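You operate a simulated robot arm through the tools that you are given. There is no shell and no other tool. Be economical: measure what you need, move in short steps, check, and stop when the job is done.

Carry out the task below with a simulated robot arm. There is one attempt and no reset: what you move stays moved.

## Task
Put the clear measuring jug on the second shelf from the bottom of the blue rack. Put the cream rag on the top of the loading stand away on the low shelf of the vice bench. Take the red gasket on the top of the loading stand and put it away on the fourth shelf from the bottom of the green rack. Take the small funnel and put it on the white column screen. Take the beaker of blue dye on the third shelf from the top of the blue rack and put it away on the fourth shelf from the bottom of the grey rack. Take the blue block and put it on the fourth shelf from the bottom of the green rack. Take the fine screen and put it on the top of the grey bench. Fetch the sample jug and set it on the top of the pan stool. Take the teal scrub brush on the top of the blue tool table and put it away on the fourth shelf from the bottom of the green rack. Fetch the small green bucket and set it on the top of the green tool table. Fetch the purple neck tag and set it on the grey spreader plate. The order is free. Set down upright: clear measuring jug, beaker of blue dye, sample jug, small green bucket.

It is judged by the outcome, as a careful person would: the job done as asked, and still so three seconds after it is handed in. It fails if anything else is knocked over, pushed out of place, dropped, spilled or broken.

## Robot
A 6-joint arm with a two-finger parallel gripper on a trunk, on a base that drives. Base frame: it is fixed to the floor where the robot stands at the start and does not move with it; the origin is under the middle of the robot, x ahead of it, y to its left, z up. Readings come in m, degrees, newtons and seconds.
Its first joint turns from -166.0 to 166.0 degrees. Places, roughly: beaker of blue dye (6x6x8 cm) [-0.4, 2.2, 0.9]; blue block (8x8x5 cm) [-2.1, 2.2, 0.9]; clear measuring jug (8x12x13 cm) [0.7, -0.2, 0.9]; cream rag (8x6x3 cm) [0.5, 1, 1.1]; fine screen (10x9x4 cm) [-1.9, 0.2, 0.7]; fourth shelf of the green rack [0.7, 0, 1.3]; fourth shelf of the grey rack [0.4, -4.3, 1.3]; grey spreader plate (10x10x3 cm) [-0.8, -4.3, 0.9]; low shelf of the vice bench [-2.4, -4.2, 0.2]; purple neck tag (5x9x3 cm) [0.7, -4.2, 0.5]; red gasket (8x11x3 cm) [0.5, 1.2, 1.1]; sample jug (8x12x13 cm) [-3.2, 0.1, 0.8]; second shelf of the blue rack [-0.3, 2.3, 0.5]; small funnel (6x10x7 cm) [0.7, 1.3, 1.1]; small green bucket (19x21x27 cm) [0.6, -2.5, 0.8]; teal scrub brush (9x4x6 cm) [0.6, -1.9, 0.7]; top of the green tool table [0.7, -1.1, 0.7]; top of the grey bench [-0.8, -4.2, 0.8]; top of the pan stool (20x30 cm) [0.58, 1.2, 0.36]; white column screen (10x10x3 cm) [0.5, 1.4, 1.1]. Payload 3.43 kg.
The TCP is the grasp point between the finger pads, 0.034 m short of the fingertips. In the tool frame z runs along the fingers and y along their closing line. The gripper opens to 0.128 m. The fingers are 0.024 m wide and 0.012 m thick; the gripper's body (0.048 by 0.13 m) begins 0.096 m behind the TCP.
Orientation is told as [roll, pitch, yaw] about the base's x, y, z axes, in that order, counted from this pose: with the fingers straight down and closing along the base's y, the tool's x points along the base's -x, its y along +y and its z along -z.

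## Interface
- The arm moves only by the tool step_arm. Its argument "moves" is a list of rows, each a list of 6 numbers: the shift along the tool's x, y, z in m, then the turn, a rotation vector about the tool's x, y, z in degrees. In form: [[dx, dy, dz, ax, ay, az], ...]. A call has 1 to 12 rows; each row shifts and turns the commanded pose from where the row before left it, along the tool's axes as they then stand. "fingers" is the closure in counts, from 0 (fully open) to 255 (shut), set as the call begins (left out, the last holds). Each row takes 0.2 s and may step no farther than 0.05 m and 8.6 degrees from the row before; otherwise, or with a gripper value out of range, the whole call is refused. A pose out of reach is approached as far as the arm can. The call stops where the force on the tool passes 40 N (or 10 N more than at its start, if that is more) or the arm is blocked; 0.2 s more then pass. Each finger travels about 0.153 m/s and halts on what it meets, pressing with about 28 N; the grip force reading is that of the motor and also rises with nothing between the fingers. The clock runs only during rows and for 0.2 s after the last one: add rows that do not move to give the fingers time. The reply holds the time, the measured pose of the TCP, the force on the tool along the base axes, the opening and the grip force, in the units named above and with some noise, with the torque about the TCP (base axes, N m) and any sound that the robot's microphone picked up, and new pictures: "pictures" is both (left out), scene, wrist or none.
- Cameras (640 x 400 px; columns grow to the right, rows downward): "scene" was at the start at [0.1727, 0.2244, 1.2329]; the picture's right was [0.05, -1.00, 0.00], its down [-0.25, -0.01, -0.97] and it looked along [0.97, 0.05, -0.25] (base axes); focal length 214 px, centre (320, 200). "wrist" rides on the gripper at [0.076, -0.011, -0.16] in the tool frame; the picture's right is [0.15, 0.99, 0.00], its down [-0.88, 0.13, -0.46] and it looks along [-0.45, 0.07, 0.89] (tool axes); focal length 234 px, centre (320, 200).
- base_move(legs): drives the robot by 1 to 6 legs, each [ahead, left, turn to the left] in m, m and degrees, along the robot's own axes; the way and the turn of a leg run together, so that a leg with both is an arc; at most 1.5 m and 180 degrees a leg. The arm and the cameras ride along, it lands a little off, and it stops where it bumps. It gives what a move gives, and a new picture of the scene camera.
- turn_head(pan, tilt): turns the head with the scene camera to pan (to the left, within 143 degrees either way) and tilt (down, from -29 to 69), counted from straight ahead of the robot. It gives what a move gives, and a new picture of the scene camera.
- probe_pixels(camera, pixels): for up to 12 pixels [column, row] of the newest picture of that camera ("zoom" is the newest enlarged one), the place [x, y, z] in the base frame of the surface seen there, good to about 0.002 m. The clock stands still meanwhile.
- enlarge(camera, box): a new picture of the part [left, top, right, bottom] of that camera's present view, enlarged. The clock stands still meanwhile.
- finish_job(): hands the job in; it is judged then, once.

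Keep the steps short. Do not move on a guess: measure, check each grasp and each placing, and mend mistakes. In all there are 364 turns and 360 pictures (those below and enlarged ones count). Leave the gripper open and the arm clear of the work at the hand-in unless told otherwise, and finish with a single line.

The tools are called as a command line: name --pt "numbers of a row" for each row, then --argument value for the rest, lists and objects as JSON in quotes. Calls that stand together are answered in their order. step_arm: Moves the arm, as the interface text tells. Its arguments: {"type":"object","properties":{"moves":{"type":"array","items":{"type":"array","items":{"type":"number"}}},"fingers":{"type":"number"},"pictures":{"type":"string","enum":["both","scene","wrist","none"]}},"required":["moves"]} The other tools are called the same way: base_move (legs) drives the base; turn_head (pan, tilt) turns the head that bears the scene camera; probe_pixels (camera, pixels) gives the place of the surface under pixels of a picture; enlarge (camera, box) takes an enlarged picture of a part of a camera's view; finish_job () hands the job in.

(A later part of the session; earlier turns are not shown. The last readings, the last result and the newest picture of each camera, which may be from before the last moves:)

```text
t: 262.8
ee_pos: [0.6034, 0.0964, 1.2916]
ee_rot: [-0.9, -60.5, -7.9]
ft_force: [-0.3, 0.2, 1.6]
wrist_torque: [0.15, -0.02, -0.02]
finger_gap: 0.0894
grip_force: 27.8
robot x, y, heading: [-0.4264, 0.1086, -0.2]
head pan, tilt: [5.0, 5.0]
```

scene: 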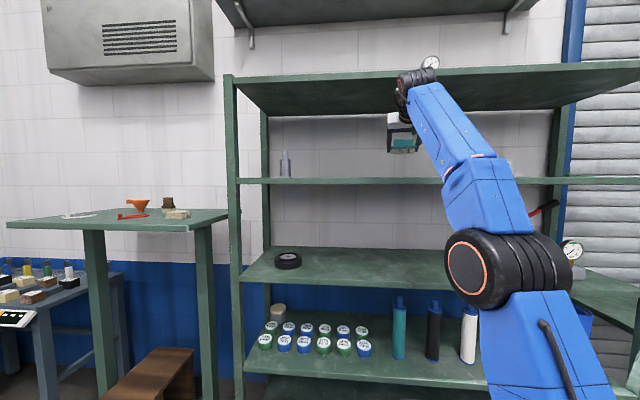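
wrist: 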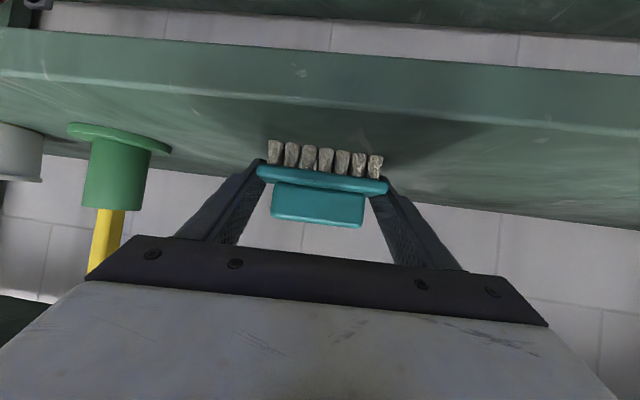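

step_arm --pt "0.001 0 0.0005 0 0 0" --pt "0 0 0 0 0 0" --pictures "none"

step_arm --pt "0 0 0 0 0 0" --pt "0 0 0 0 0 0" --pt "-0.002 0 -0.015 0 0 0" --pt "-0.01 0 -0.03 0 0 0" --pt "-0.01 0 -0.04 0 0 0" --pt "0 0 -0.04 0 0 0" --fingers 35 --pictures "wrist"

```text
t: 263.4
ee_pos: [0.6022, 0.096, 1.291]
ee_rot: [-0.8, -60.5, -7.9]
ft_force: [2.6, 0.1, 10.1]
wrist_torque: [0.52, 0.08, -0.13]
finger_gap: 0.0896
grip_force: 28.1
robot x, y, heading: [-0.4251, 0.11, -0.1]
head pan, tilt: [5.0, 5.0]
```

```text
t: 264.8
ee_pos: [0.5067, 0.111, 1.3704]
ee_rot: [-1.0, -60.4, -7.8]
ft_force: [1.0, -0.3, -0.2]
wrist_torque: [-0.01, 0.0, -0.04]
finger_gap: 0.1105
grip_force: 0.1
robot x, y, heading: [-0.4251, 0.1087, 0.4]
head pan, tilt: [5.0, 5.0]
```

wrist: 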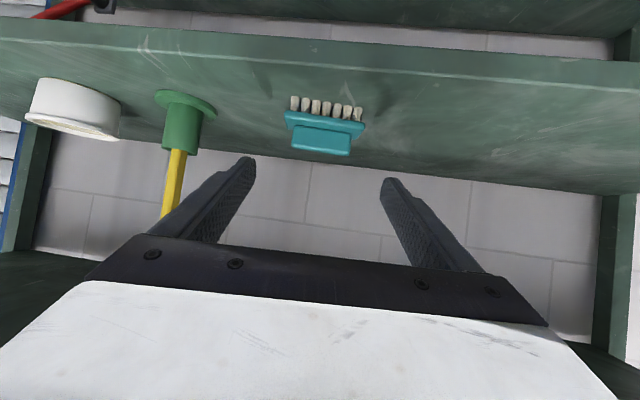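

Brush placed. Go to the loading stand: back off, left, straighten the hand's yaw and look.

base_move --legs '[[-0.35, 0, 0], [0, 1.05, 0]]'

step_arm --pt "0 0 0 -6.0 0 -4.5" --pt "0 0 0 0 0 0" --fingers 0 --pictures "wrist"

turn_head --pan 0 --tilt 25

```text
t: 272.1
ee_pos: [0.1564, 1.1686, 1.3708]
ee_rot: [-0.9, -60.5, -7.9]
ft_force: [0.1, -0.2, 0.7]
wrist_torque: [0.02, 0.02, -0.01]
finger_gap: 0.1107
grip_force: 0.0
robot x, y, heading: [-0.7758, 1.1668, 0.1]
head pan, tilt: [5.0, 5.0]
```

scene: 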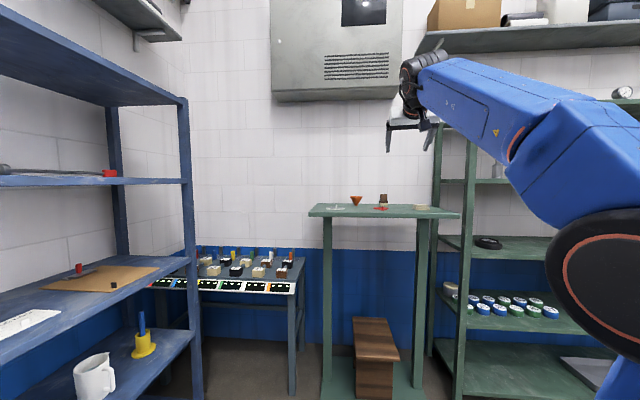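

```text
t: 272.7
ee_pos: [0.1554, 1.1693, 1.371]
ee_rot: [-2.0, -60.3, -3.3]
ft_force: [-0.8, 0.1, 0.1]
wrist_torque: [0.0, -0.02, -0.01]
finger_gap: 0.1279
grip_force: 0.1
out of reach, approached as far as the arm can: row 1
robot x, y, heading: [-0.7758, 1.1692, 0.3]
head pan, tilt: [5.0, 5.0]
```

wrist: 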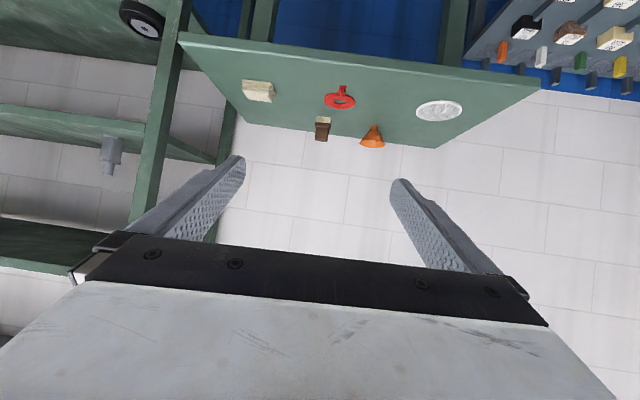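

```text
t: 273.6
ee_pos: [0.1563, 1.1693, 1.3712]
ee_rot: [-1.9, -60.4, -3.3]
ft_force: [-0.3, -0.4, -0.6]
wrist_torque: [-0.02, -0.02, 0.0]
finger_gap: 0.1282
grip_force: 0.0
robot x, y, heading: [-0.773, 1.1712, -0.2]
head pan, tilt: [0.0, 25.0]
```

scene: 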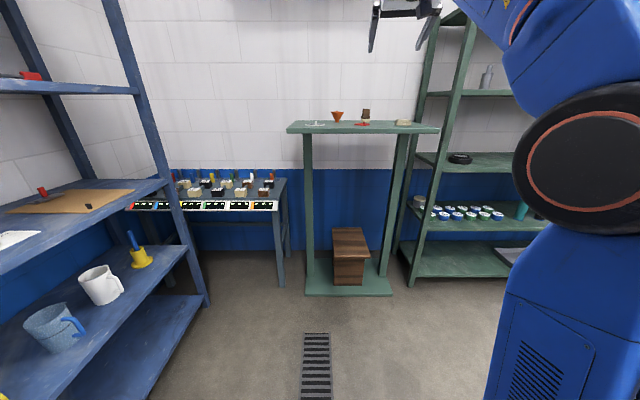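

The wrist camera sees the stand top well: rag (257,90), gasket (340,98), funnel (372,137), white screen (438,110). Enlarge and measure.

enlarge --camera "wrist" --box '[220, 60, 480, 160]'

probe_pixels --camera "wrist" --pixels '[[257, 90], [244, 90], [272, 92], [258, 82], [341, 98], [342, 88], [340, 106], [372, 137], [438, 110], [418, 108], [460, 112], [322, 130]]'

```text
2.46 times, centred on (350, 110) of wrist
```

zoom: 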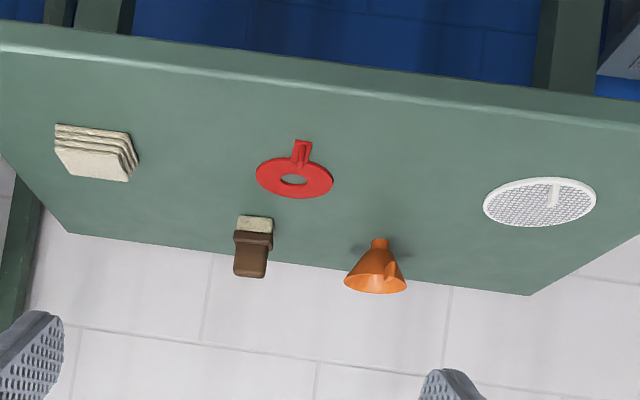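

```text
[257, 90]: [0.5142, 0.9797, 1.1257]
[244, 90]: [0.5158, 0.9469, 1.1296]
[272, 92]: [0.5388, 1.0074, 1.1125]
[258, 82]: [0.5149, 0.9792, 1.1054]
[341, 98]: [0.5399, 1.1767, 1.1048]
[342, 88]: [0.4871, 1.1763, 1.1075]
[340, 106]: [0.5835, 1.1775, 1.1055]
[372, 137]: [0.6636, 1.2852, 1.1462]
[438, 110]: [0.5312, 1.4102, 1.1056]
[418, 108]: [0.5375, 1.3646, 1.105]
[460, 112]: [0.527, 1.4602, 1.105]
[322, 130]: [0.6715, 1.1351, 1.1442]
```

enlarge --camera "wrist" --box '[300, 70, 400, 160]'

enlarge --camera "scene" --box '[280, 95, 440, 140]'

```text
4.44 times, centred on (350, 115) of wrist
```

zoom: 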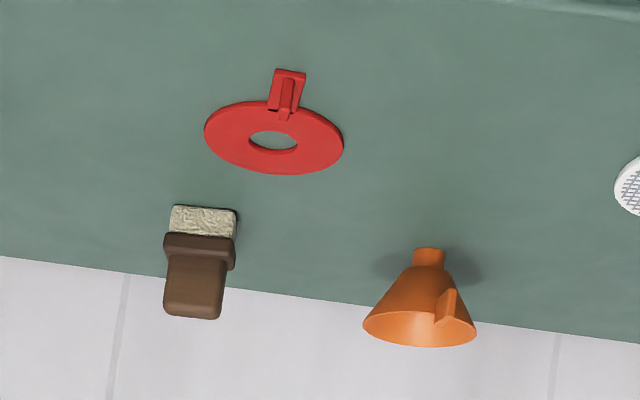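

```text
4.00 times, centred on (360, 118) of scene
```

zoom: 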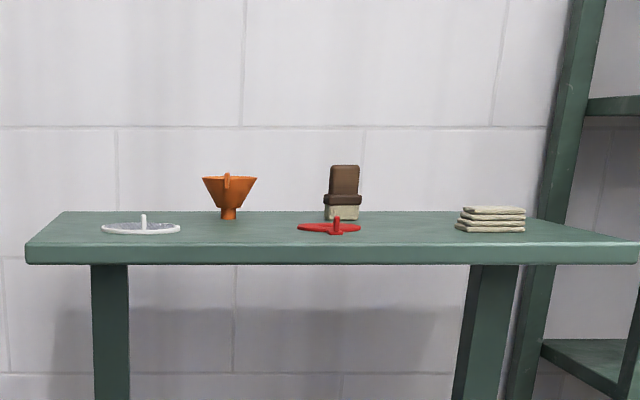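

Both gasket and funnel have fins to grip. Straighten the hand, pitch to 45° down, and drive nearer for the gasket.

step_arm --pt "0 0 0 -4.8 0 -1.6" --pt "0 0 0 0 5 0" --pt "0 0 0 0 5 0" --pt "0 0 0 0 5 0" --pt "0.02 0 0.02 0 0 0" --pt "0.02 0 0.02 0 0 0" --pt "0.02 0 0.02 0 0 0" --pt "0 0 0 0 0 0" --fingers 150 --pictures "none"

base_move --legs '[[0.2, 0, 0]]'

step_arm --pt "0 0 0 0 0 0" --pictures "wrist"

```text
t: 275.4
ee_pos: [0.1456, 1.2123, 1.2833]
ee_rot: [-1.8, -45.7, -4.2]
ft_force: [-0.9, 1.0, -0.1]
wrist_torque: [0.03, 0.04, -0.01]
finger_gap: 0.0528
grip_force: 0.1
out of reach, approached as far as the arm can: row 1, 2, 3, 4, 5, 6
robot x, y, heading: [-0.7797, 1.1704, 0.0]
head pan, tilt: [0.0, 25.0]
```

```text
t: 277.0
ee_pos: [0.3439, 1.2091, 1.2845]
ee_rot: [-1.7, -45.6, -4.3]
ft_force: [0.4, 0.4, 0.1]
wrist_torque: [-0.02, -0.01, 0.0]
finger_gap: 0.0528
grip_force: 0.0
robot x, y, heading: [-0.5754, 1.1691, 0.2]
head pan, tilt: [0.0, 25.0]
```

scene: 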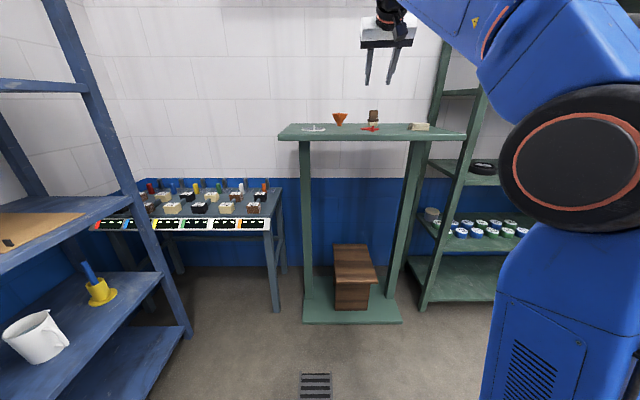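

```text
t: 277.4
ee_pos: [0.3453, 1.2095, 1.2842]
ee_rot: [-1.8, -45.6, -4.1]
ft_force: [-0.2, -0.7, 0.2]
wrist_torque: [0.01, -0.01, -0.03]
finger_gap: 0.0529
grip_force: 0.0
robot x, y, heading: [-0.5757, 1.1702, -0.3]
head pan, tilt: [0.0, 25.0]
```

wrist: 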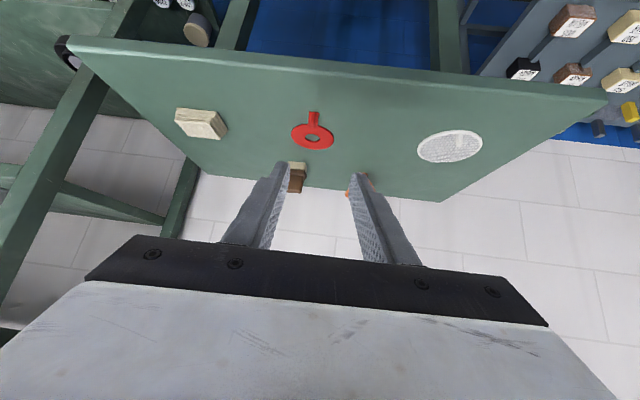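

enlarge --camera "wrist" --box '[280, 100, 344, 160]'

probe_pixels --camera "wrist" --pixels '[[314, 114], [314, 118], [313, 122], [312, 126], [309, 116], [318, 116], [312, 148], [293, 136]]'

```text
6.67 times, centred on (312, 130) of wrist
```

zoom: 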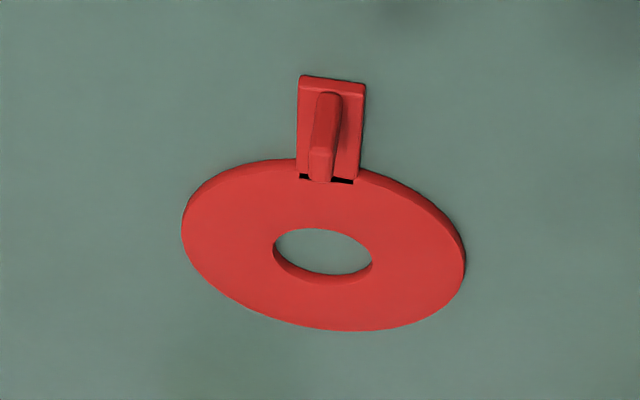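

```text
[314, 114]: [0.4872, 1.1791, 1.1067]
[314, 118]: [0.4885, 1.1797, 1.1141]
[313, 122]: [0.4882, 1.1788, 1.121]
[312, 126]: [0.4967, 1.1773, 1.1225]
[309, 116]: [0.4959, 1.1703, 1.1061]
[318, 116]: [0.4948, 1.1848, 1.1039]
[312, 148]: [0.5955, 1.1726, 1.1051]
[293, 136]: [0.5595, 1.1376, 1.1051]
```

Peg at (0.493,1.178), top 1.1225. Move to 2 cm above grasp.

step_arm --pt "-0.0009 -0.0045 0.0447 0 0 0" --pt "-0.0009 -0.0045 0.0447 0 0 0" --pt "-0.0009 -0.0045 0.0447 0 0 0" --pt "-0.0009 -0.0045 0.0447 0 0 0" --pt "0 0 0 0 0 0" --pictures "wrist"

probe_pixels --camera "wrist" --pixels '[[320, 160], [321, 165], [320, 170], [322, 155]]'

```text
t: 278.6
ee_pos: [0.4653, 1.1992, 1.1555]
ee_rot: [-2.9, -45.9, -4.2]
ft_force: [0.5, 0.4, -0.9]
wrist_torque: [-0.01, -0.03, -0.02]
finger_gap: 0.0528
grip_force: 0.1
out of reach, approached as far as the arm can: row 2, 3, 4
robot x, y, heading: [-0.5747, 1.168, -0.2]
head pan, tilt: [0.0, 25.0]
```

wrist: 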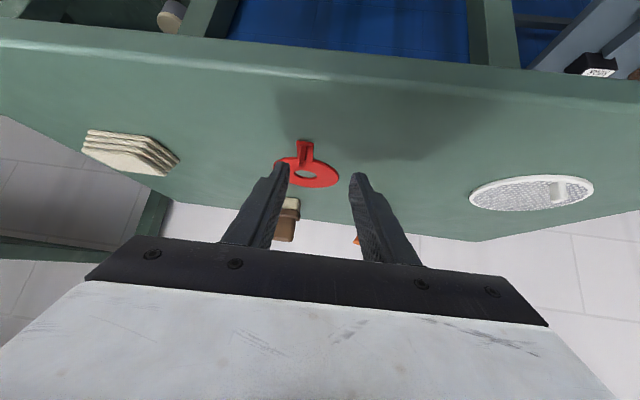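

```text
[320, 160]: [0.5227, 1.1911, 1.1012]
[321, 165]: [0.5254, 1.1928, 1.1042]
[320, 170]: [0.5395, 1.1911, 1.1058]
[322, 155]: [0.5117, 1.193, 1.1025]
```

The arm resists going right; shift the base 1.8 cm right instead.

base_move --legs '[[0, -0.02, 0]]'

step_arm --pt "0 0 0 0 0 0" --pictures "wrist"

enlarge --camera "wrist" --box '[260, 120, 380, 200]'

```text
t: 279.4
ee_pos: [0.4647, 1.1793, 1.157]
ee_rot: [-2.8, -45.9, -4.2]
ft_force: [-1.8, 0.1, -0.8]
wrist_torque: [0.01, -0.01, 0.01]
finger_gap: 0.0527
grip_force: 0.1
robot x, y, heading: [-0.5756, 1.1492, -0.2]
head pan, tilt: [0.0, 25.0]
```

scene: 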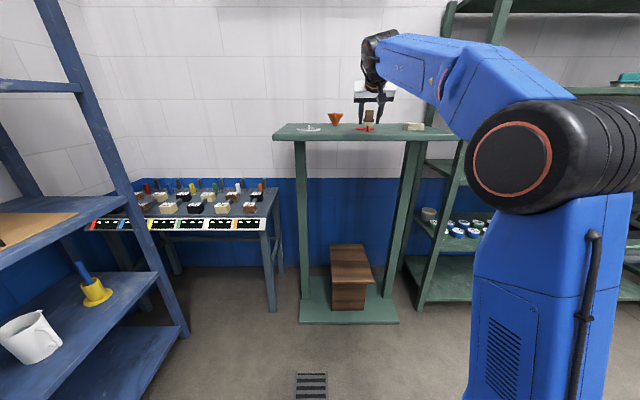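

```text
t: 279.8
ee_pos: [0.4638, 1.1794, 1.1565]
ee_rot: [-2.8, -45.9, -4.2]
ft_force: [-0.1, -0.7, -1.0]
wrist_torque: [0.0, -0.02, 0.03]
finger_gap: 0.0528
grip_force: 0.0
robot x, y, heading: [-0.5747, 1.1511, -0.3]
head pan, tilt: [0.0, 25.0]
```

wrist: 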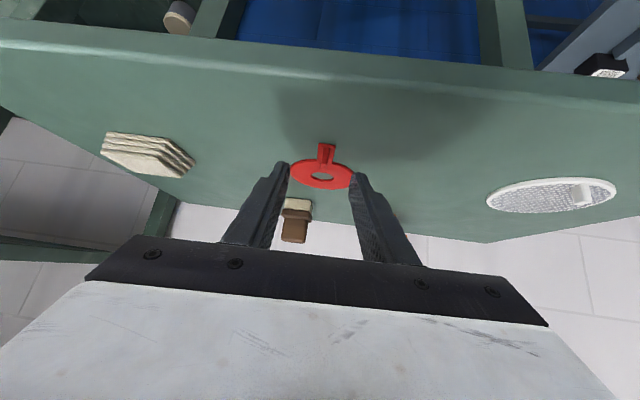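

```text
5.00 times, centred on (320, 160) of wrist
```

zoom: 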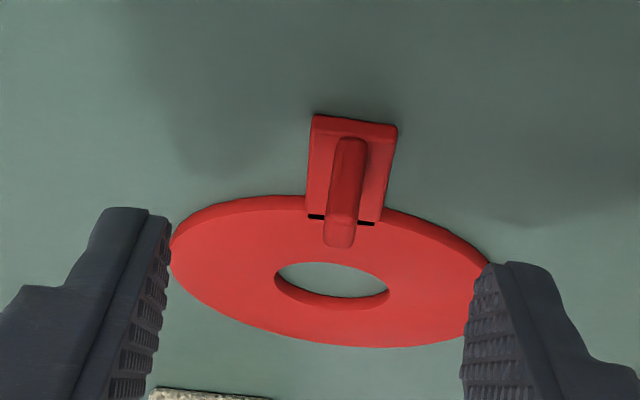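

step_arm --pt "0.0022 0 0.0085 0 0 0" --pt "0.0022 0 0.0085 0 0 0" --pt "0 0 0 0 0 0" --pictures "none"

step_arm --pt "0 0 0 0 0 0" --pt "0 0 0 0 0 0" --pt "0 0 0 0 0 0" --fingers 255 --pictures "wrist"

enlarge --camera "wrist" --box '[260, 120, 380, 200]'

```text
t: 280.6
ee_pos: [0.4736, 1.1772, 1.1428]
ee_rot: [-2.8, -45.9, -4.1]
ft_force: [-0.1, -0.5, 1.0]
wrist_torque: [-0.03, -0.01, -0.02]
finger_gap: 0.0526
grip_force: 0.1
robot x, y, heading: [-0.5763, 1.1471, -0.2]
head pan, tilt: [0.0, 25.0]
```

```text
t: 281.4
ee_pos: [0.4723, 1.1778, 1.1415]
ee_rot: [-2.9, -46.0, -4.1]
ft_force: [0.5, 0.1, 3.8]
wrist_torque: [0.13, -0.28, 0.06]
finger_gap: 0.0049
grip_force: 27.8
robot x, y, heading: [-0.5741, 1.1472, -0.1]
head pan, tilt: [0.0, 25.0]
```

wrist: 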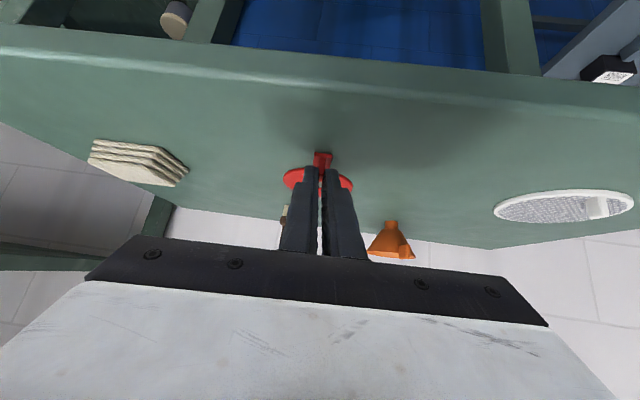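

```text
5.00 times, centred on (320, 160) of wrist
```

zoom: 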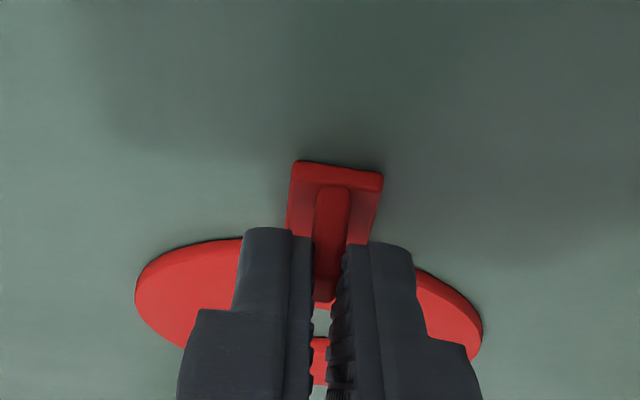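

Held on the peg. Lift gently.

step_arm --pt "-0.003 0 -0.003 0 0 0" --pt "-0.005 0 -0.005 0 0 0" --pt "-0.008 0 -0.008 0 0 0" --pt "-0.012 0 -0.012 0 0 0" --pt "-0.015 0 -0.015 0 0 0" --pt "-0.02 0 -0.02 0 0 0" --pt "-0.02 0 -0.02 0 0 0" --pt "0 0 0 0 0 0" --pictures "wrist"

```text
t: 283.1
ee_pos: [0.4707, 1.1906, 1.2566]
ee_rot: [-3.5, -46.1, -4.2]
ft_force: [0.3, 0.2, -0.5]
wrist_torque: [0.0, 0.04, -0.02]
finger_gap: 0.0044
grip_force: 28.1
out of reach, approached as far as the arm can: row 6, 7
robot x, y, heading: [-0.5758, 1.1487, -0.4]
head pan, tilt: [0.0, 25.0]
```

wrist: 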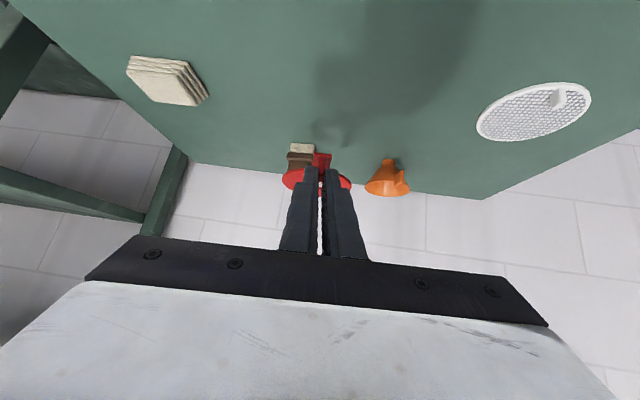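

Held. Back off, retract and raise the arm, then go to the green rack.

base_move --legs '[[-0.4, 0, 0]]'

step_arm --pt "0.005 0 -0.037 0 0 0" --pt "0.005 0 -0.037 0 0 0" --pt "0.005 0 -0.037 0 0 0" --pt "0.005 0 -0.037 0 0 0" --pt "0.005 0 -0.037 0 0 0" --pt "0 0 0 0 0 0" --pictures "none"

base_move --legs '[[0, -0.9, 0]]'

```text
t: 285.6
ee_pos: [0.0728, 1.1932, 1.2565]
ee_rot: [-3.6, -46.2, -4.2]
ft_force: [-0.7, -0.7, 0.3]
wrist_torque: [0.02, 0.04, 0.0]
finger_gap: 0.0046
grip_force: 27.2
robot x, y, heading: [-0.9712, 1.1546, -0.2]
head pan, tilt: [0.0, 25.0]
```

scene: 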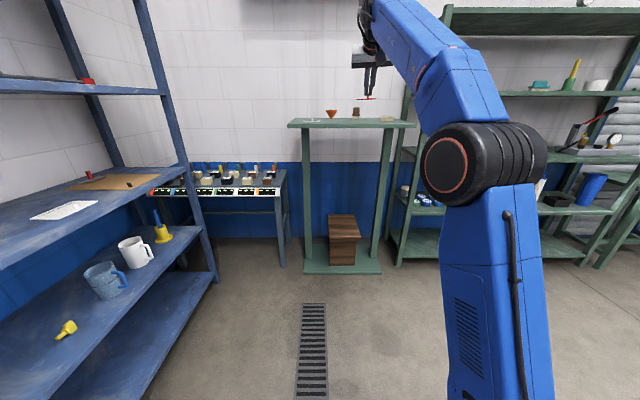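

```text
t: 287.0
ee_pos: [-0.0764, 1.214, 1.3667]
ee_rot: [-3.5, -46.1, -4.2]
ft_force: [-1.5, -0.1, -0.9]
wrist_torque: [0.0, 0.03, -0.03]
finger_gap: 0.0046
grip_force: 28.0
robot x, y, heading: [-0.9735, 1.1515, -0.2]
head pan, tilt: [0.0, 25.0]
```

```text
t: 291.8
ee_pos: [-0.0768, 0.3157, 1.3669]
ee_rot: [-3.4, -46.1, -4.0]
ft_force: [-0.5, -0.1, 0.1]
wrist_torque: [-0.02, 0.01, -0.01]
finger_gap: 0.0046
grip_force: 28.3
robot x, y, heading: [-0.9744, 0.2495, 0.1]
head pan, tilt: [0.0, 25.0]
```

scene: 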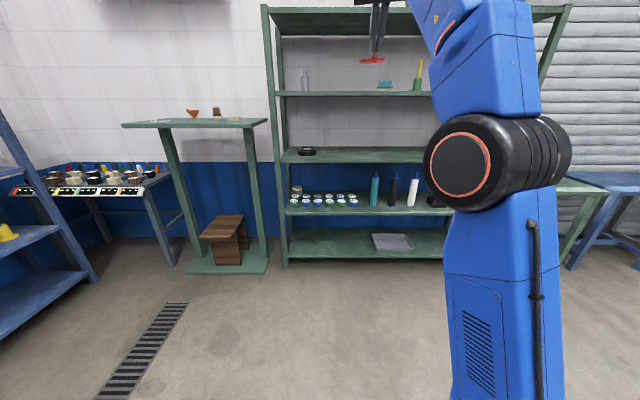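

base_move --legs '[[0, -0.05, 0], [0.6, 0, 0]]'

step_arm --pt "0.01 0 0.01 0 0 0" --pt "0.01 0 0.01 0 0 0" --pt "0 0 0 0 0 0" --pictures "wrist"

enlarge --camera "wrist" --box '[200, 60, 440, 210]'

```text
t: 295.7
ee_pos: [0.5229, 0.2619, 1.3671]
ee_rot: [-3.5, -46.1, -4.2]
ft_force: [0.7, -0.1, -1.1]
wrist_torque: [-0.04, 0.0, 0.0]
finger_gap: 0.0048
grip_force: 28.3
robot x, y, heading: [-0.3709, 0.1991, -0.4]
head pan, tilt: [0.0, 25.0]
```

scene: 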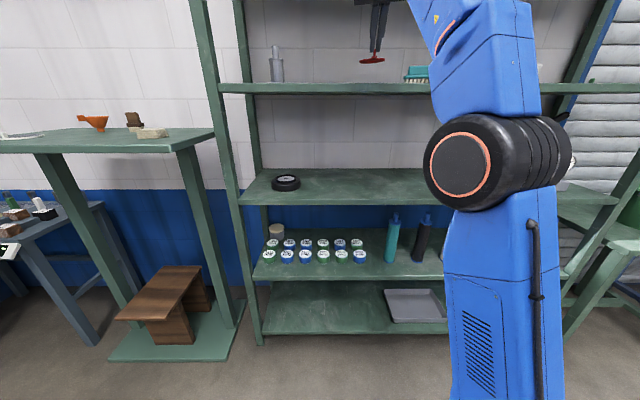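

```text
t: 296.5
ee_pos: [0.5242, 0.2616, 1.3388]
ee_rot: [-3.5, -46.1, -4.2]
ft_force: [-0.3, 0.8, 0.2]
wrist_torque: [0.0, 0.0, -0.02]
finger_gap: 0.0044
grip_force: 28.2
robot x, y, heading: [-0.3758, 0.2013, -0.2]
head pan, tilt: [0.0, 25.0]
```

wrist: 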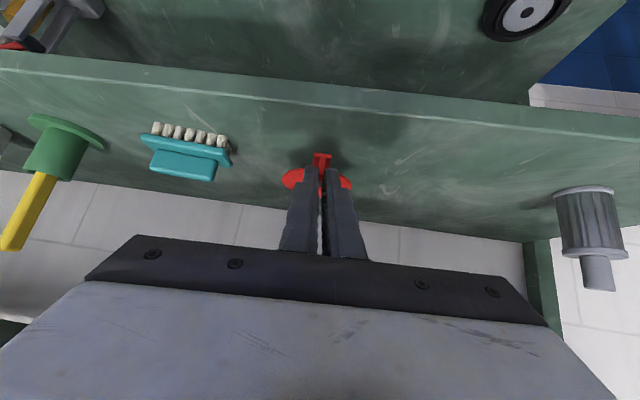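

```text
2.67 times, centred on (320, 135) of wrist
```

zoom: 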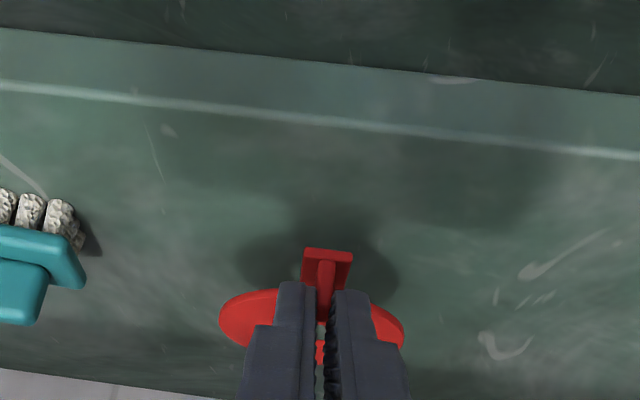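

step_arm --pt "0.0005 0 0.012 0 0 0" --pt "0.0005 0 0.012 0 0 0" --pt "0.0005 0 0.01 0 0 0" --pt "0.0005 0 0.009 0 0 0" --pt "0 0 0 0 0 0" --pictures "none"

step_arm --pt "0.001 0 0.001 0 0 0" --pt "0.001 0 0.001 0 0 0" --pt "0 0 0 0 0 0" --pictures "none"

```text
t: 297.7
ee_pos: [0.5539, 0.2567, 1.3067]
ee_rot: [-3.5, -46.1, -4.2]
ft_force: [0.2, 0.1, 0.0]
wrist_torque: [0.03, 0.02, -0.05]
finger_gap: 0.0045
grip_force: 27.9
robot x, y, heading: [-0.3732, 0.1999, -0.1]
head pan, tilt: [0.0, 25.0]
```

```text
t: 298.5
ee_pos: [0.5535, 0.2566, 1.3047]
ee_rot: [-3.5, -46.1, -4.2]
ft_force: [-0.7, -0.9, 0.3]
wrist_torque: [0.02, 0.05, -0.01]
finger_gap: 0.0047
grip_force: 28.4
robot x, y, heading: [-0.3769, 0.2017, -0.0]
head pan, tilt: [0.0, 25.0]
```

step_arm --pt "0.001 0 0.001 0 0 0" --pt "0.001 0 0.001 0 0 0" --pt "0 0 0 0 0 0" --pictures "wrist"

```text
t: 299.3
ee_pos: [0.5532, 0.2581, 1.3014]
ee_rot: [-3.4, -46.2, -4.3]
ft_force: [0.1, -0.2, 2.0]
wrist_torque: [0.08, -0.32, -0.02]
finger_gap: 0.0044
grip_force: 28.1
robot x, y, heading: [-0.3732, 0.1992, -0.1]
head pan, tilt: [0.0, 25.0]
```

wrist: 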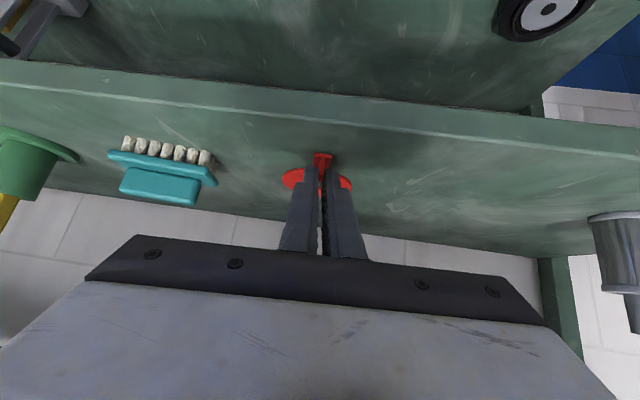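

Touching the shelf. Release and withdraw upward/backward.

step_arm --pt "0.0004 0 0.0004 0 0 0" --pt "0 0 0 0 0 0" --fingers 200 --pictures "none"

step_arm --pt "-0.002 0 -0.008 0 0 0" --pt "-0.005 0 -0.015 0 0 0" --pt "-0.01 0 -0.03 0 0 0" --pt "0 0 -0.04 0 0 0" --pictures "wrist"

```text
t: 299.9
ee_pos: [0.5526, 0.2569, 1.3]
ee_rot: [-3.5, -46.1, -4.2]
ft_force: [0.0, 0.1, 1.1]
wrist_torque: [-0.01, 0.01, -0.02]
finger_gap: 0.0276
grip_force: 0.1
robot x, y, heading: [-0.373, 0.2022, -0.1]
head pan, tilt: [0.0, 25.0]
```

```text
t: 300.9
ee_pos: [0.499, 0.2671, 1.3784]
ee_rot: [-3.5, -46.2, -4.2]
ft_force: [1.0, 0.1, 0.0]
wrist_torque: [0.02, -0.01, 0.01]
finger_gap: 0.0277
grip_force: 0.1
robot x, y, heading: [-0.3715, 0.1997, 0.0]
head pan, tilt: [0.0, 25.0]
```

wrist: 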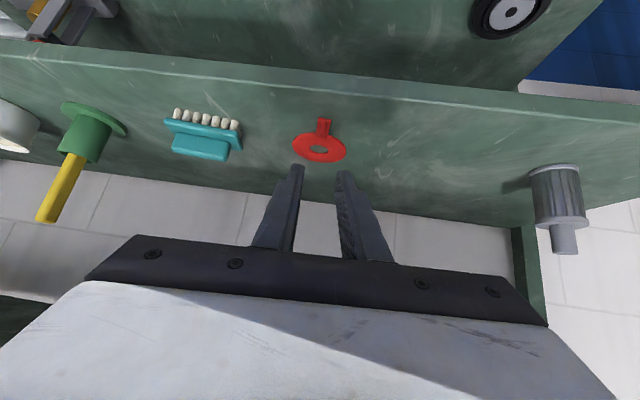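

Gasket placed. Return to the stand for the funnel.

base_move --legs '[[-0.35, 0, 0], [0, 1.02, 0], [0.15, 0, 0]]'

step_arm --pt "0.02 0 0.02 0 0 0" --pt "0.02 0 0.02 0 0 0" --pt "0 0 0 0 0 0" --fingers 120 --pictures "wrist"

```text
t: 309.0
ee_pos: [0.301, 1.2958, 1.3777]
ee_rot: [-3.5, -46.0, -4.0]
ft_force: [0.2, -0.5, 0.5]
wrist_torque: [0.0, -0.01, 0.02]
finger_gap: 0.0276
grip_force: 0.1
robot x, y, heading: [-0.5701, 1.2279, 0.0]
head pan, tilt: [0.0, 25.0]
```

scene: 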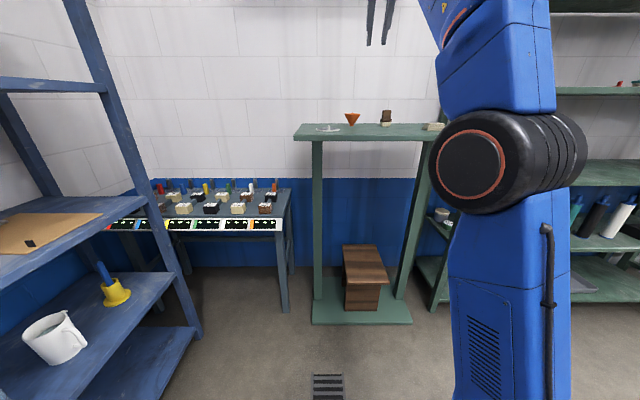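

```text
t: 309.8
ee_pos: [0.3026, 1.2925, 1.3215]
ee_rot: [-3.4, -46.1, -4.2]
ft_force: [0.6, -0.3, 0.1]
wrist_torque: [0.04, 0.01, 0.02]
finger_gap: 0.0679
grip_force: 0.1
robot x, y, heading: [-0.5707, 1.2275, 0.0]
head pan, tilt: [0.0, 25.0]
```

wrist: 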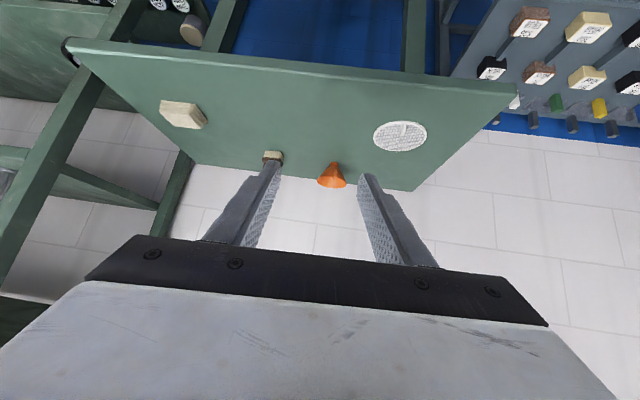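

enlarge --camera "wrist" --box '[300, 145, 364, 205]'

enlarge --camera "wrist" --box '[360, 110, 440, 160]'

probe_pixels --camera "wrist" --pixels '[[332, 166], [332, 172], [333, 178], [331, 185], [320, 182], [344, 184], [401, 136], [377, 135], [425, 137], [398, 123], [402, 150], [402, 128]]'

```text
6.67 times, centred on (332, 175) of wrist
```

zoom: 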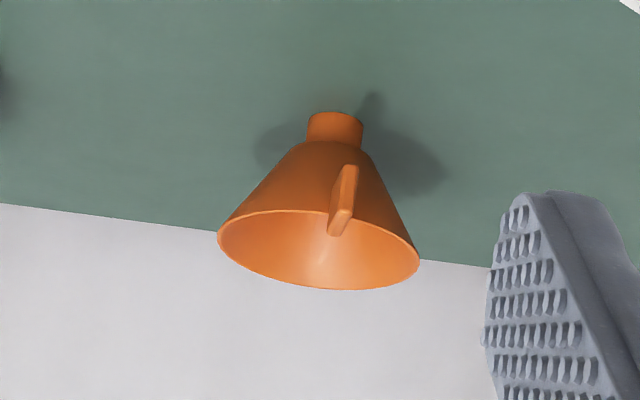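

```text
8.00 times, centred on (400, 135) of wrist
```

zoom: 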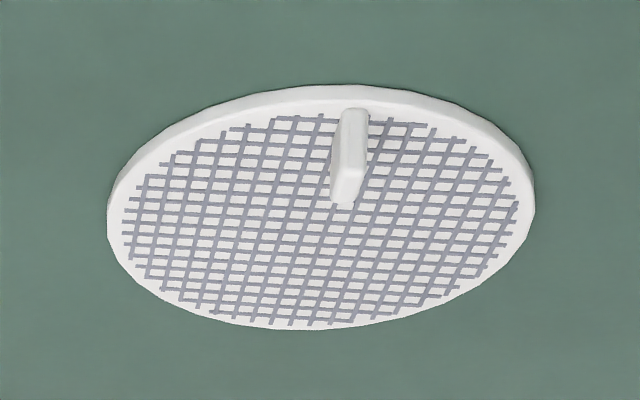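

```text
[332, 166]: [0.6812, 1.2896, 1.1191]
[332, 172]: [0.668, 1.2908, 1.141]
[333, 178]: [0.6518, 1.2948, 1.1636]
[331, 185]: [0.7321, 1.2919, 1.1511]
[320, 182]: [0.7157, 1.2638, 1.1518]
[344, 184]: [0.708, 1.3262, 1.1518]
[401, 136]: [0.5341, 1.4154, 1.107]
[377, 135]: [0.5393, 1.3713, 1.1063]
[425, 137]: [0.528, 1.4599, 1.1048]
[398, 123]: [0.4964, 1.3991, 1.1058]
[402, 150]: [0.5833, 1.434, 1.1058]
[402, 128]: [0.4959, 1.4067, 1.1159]
```

Fin at about (0.650,1.295), z 1.15–1.168. Drive forward 0.25 and re-measure.

base_move --legs '[[0.25, 0, 0]]'

step_arm --pt "0.02 0 0.02 0 0 0" --pt "0.02 0 0.02 0 0 0" --pt "0 0 0 0 0 0" --fingers 150 --pictures "wrist"

enlarge --camera "wrist" --box '[280, 90, 380, 170]'

```text
t: 311.6
ee_pos: [0.5524, 1.2913, 1.3218]
ee_rot: [-3.5, -46.1, -4.0]
ft_force: [-0.8, -0.9, -0.1]
wrist_torque: [0.0, -0.01, 0.0]
finger_gap: 0.0677
grip_force: 0.0
robot x, y, heading: [-0.3216, 1.2285, -0.1]
head pan, tilt: [0.0, 25.0]
```

scene: 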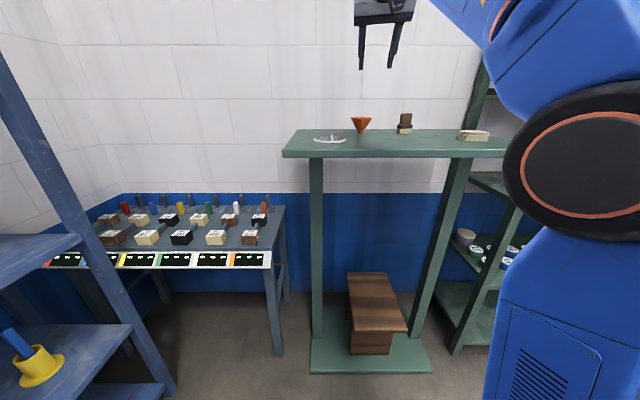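

```text
t: 312.4
ee_pos: [0.554, 1.29, 1.265]
ee_rot: [-3.5, -46.1, -4.1]
ft_force: [0.3, 0.4, -0.1]
wrist_torque: [0.0, 0.03, 0.04]
finger_gap: 0.0528
grip_force: 0.2
robot x, y, heading: [-0.3145, 1.2282, 0.1]
head pan, tilt: [0.0, 25.0]
```

wrist: 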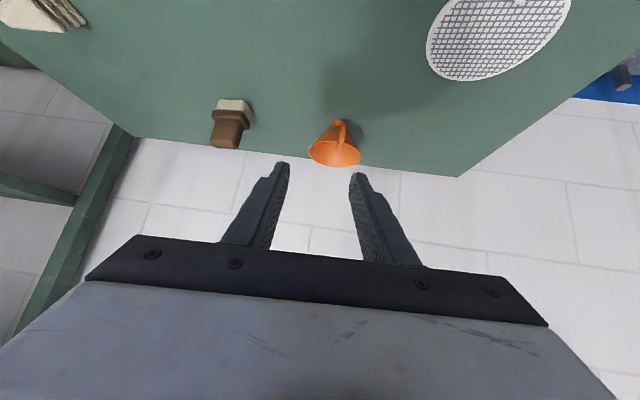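

```text
5.00 times, centred on (330, 130) of wrist
```

zoom: 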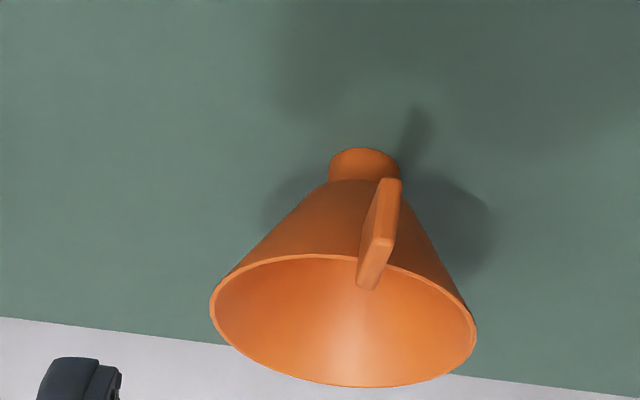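

probe_pixels --camera "zoom" --pixels '[[390, 190], [390, 210], [383, 235], [375, 265], [368, 282], [225, 300], [470, 325], [345, 380], [340, 258], [360, 165]]'

```text
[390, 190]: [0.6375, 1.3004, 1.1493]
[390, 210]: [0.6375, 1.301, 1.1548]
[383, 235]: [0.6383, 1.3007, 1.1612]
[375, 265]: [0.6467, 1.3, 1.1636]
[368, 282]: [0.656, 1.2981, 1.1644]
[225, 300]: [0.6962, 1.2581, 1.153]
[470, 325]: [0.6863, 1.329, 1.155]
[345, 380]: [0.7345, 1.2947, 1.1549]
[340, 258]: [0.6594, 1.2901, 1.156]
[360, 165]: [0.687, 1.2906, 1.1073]
```

step_arm --pt "-0.0005 0.009 0.0455 0 0 0" --pt "-0.0005 0.009 0.0455 0 0 0" --pt "0 0 0 0 0 0" --pictures "wrist"

enlarge --camera "wrist" --box '[270, 130, 370, 210]'

```text
t: 313.2
ee_pos: [0.6228, 1.2977, 1.2018]
ee_rot: [-3.6, -46.0, -4.1]
ft_force: [0.0, 0.0, -0.3]
wrist_torque: [0.0, 0.0, -0.03]
finger_gap: 0.0527
grip_force: 0.0
robot x, y, heading: [-0.3164, 1.2269, -0.2]
head pan, tilt: [0.0, 25.0]
```

wrist: 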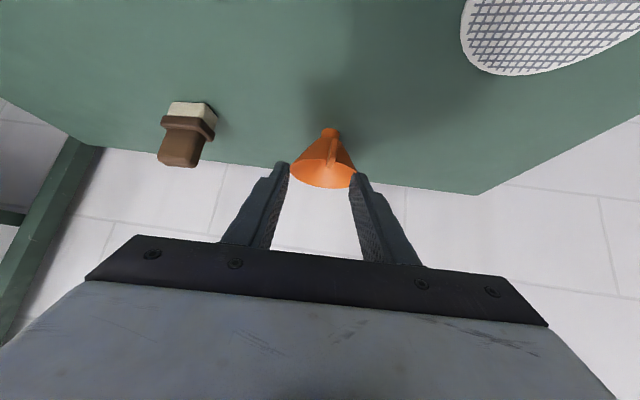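

```text
5.00 times, centred on (320, 170) of wrist
```

zoom: 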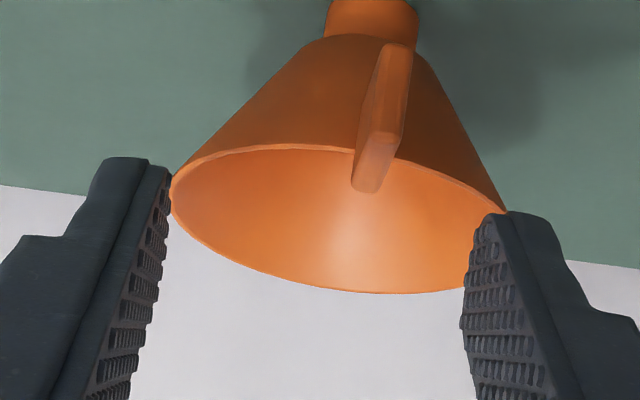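

step_arm --pt "0.009 0.002 0.0087 0 0 0" --pt "0.009 0.002 0.0087 0 0 0" --pt "0 0 0 0 0 0" --pictures "wrist"

enlarge --camera "wrist" --box '[270, 130, 370, 210]'

```text
t: 314.0
ee_pos: [0.6224, 1.299, 1.1772]
ee_rot: [-3.5, -46.2, -4.2]
ft_force: [0.5, -0.5, 0.3]
wrist_torque: [-0.02, -0.02, 0.02]
finger_gap: 0.053
grip_force: 0.0
robot x, y, heading: [-0.3175, 1.2288, 0.2]
head pan, tilt: [0.0, 25.0]
```

wrist: 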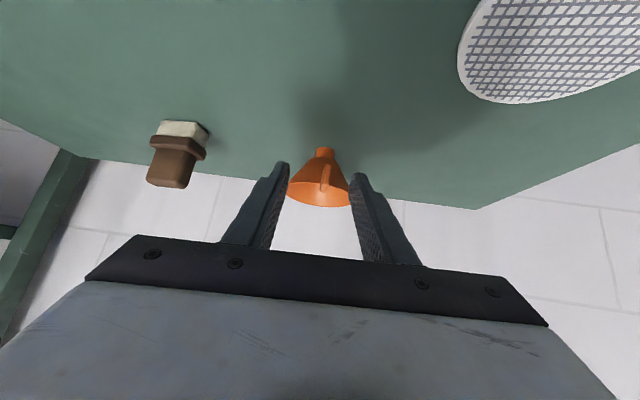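

```text
5.00 times, centred on (320, 170) of wrist
```

zoom: 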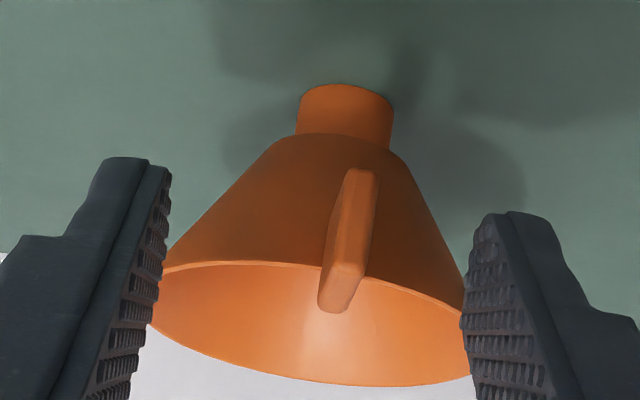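

step_arm --pt "0 0.003 0 0 0 0" --pt "0 0 0 0 0 0" --pictures "none"

step_arm --pt "0 0 0 0 0 0" --pt "0 0 0 0 0 0" --pt "0 0 0 0 0 0" --fingers 255 --pictures "wrist"

enlarge --camera "wrist" --box '[270, 130, 370, 210]'

```text
t: 314.6
ee_pos: [0.6214, 1.3026, 1.1773]
ee_rot: [-3.5, -46.1, -4.1]
ft_force: [0.5, -0.3, 0.0]
wrist_torque: [0.04, -0.01, 0.01]
finger_gap: 0.0527
grip_force: 0.0
robot x, y, heading: [-0.3198, 1.2253, 0.0]
head pan, tilt: [0.0, 25.0]
```

```text
t: 315.4
ee_pos: [0.6233, 1.3023, 1.1765]
ee_rot: [-3.4, -46.1, -4.0]
ft_force: [-0.4, 1.3, 0.5]
wrist_torque: [0.07, -0.08, 0.05]
finger_gap: 0.0051
grip_force: 28.3
robot x, y, heading: [-0.3179, 1.2286, 0.1]
head pan, tilt: [0.0, 25.0]
```

wrist: 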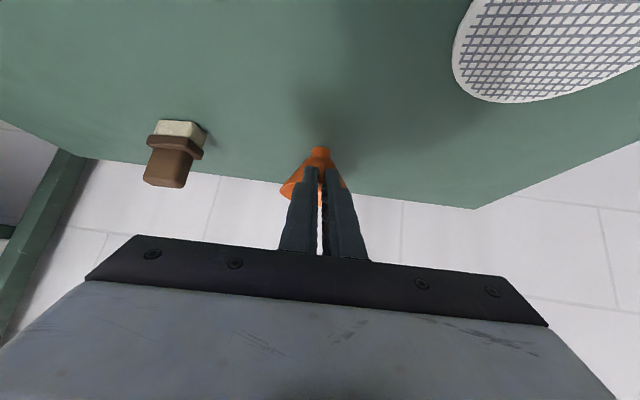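

```text
5.00 times, centred on (320, 170) of wrist
```

zoom: 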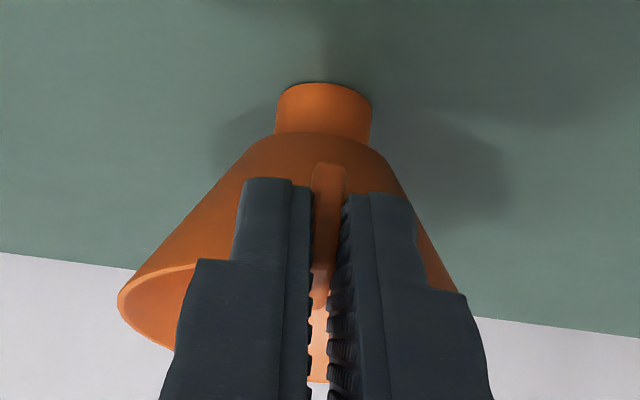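

Fin gripped. Lift gently 4 cm.

step_arm --pt "-0.003 0 -0.003 0 0 0" --pt "-0.005 0 -0.005 0 0 0" --pt "-0.007 0 -0.007 0 0 0" --pt "-0.008 0 -0.008 0 0 0" --pt "-0.006 0 -0.006 0 0 0" --pt "0 0 0 0 0 0" --pictures "both"

enlarge --camera "scene" --box '[290, 70, 450, 170]'

```text
t: 316.8
ee_pos: [0.6221, 1.3052, 1.2185]
ee_rot: [-3.5, -46.1, -4.0]
ft_force: [-0.5, 0.2, -0.5]
wrist_torque: [0.01, 0.06, -0.03]
finger_gap: 0.0049
grip_force: 27.7
robot x, y, heading: [-0.3196, 1.2248, 0.0]
head pan, tilt: [0.0, 25.0]
```

scene: 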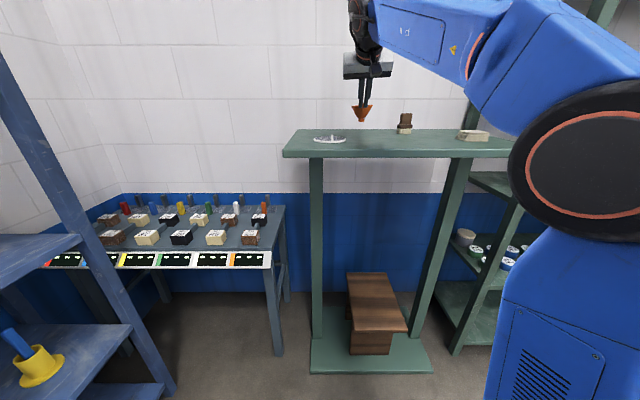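
wrist: 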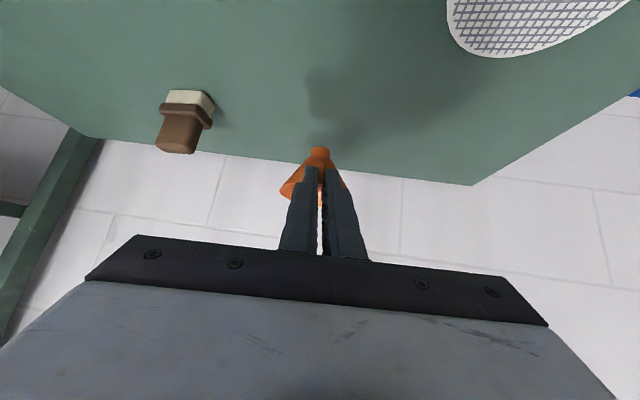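

```text
4.00 times, centred on (370, 120) of scene
```

zoom: 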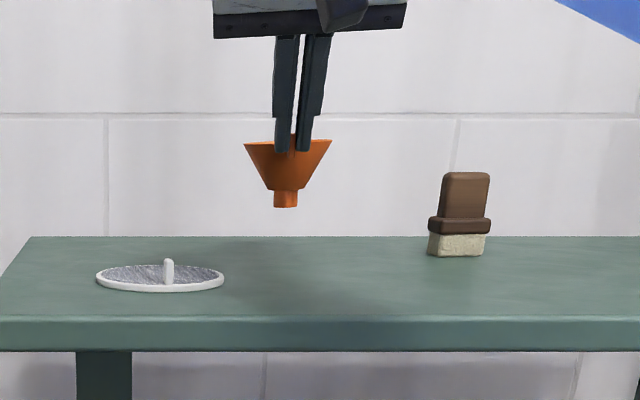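

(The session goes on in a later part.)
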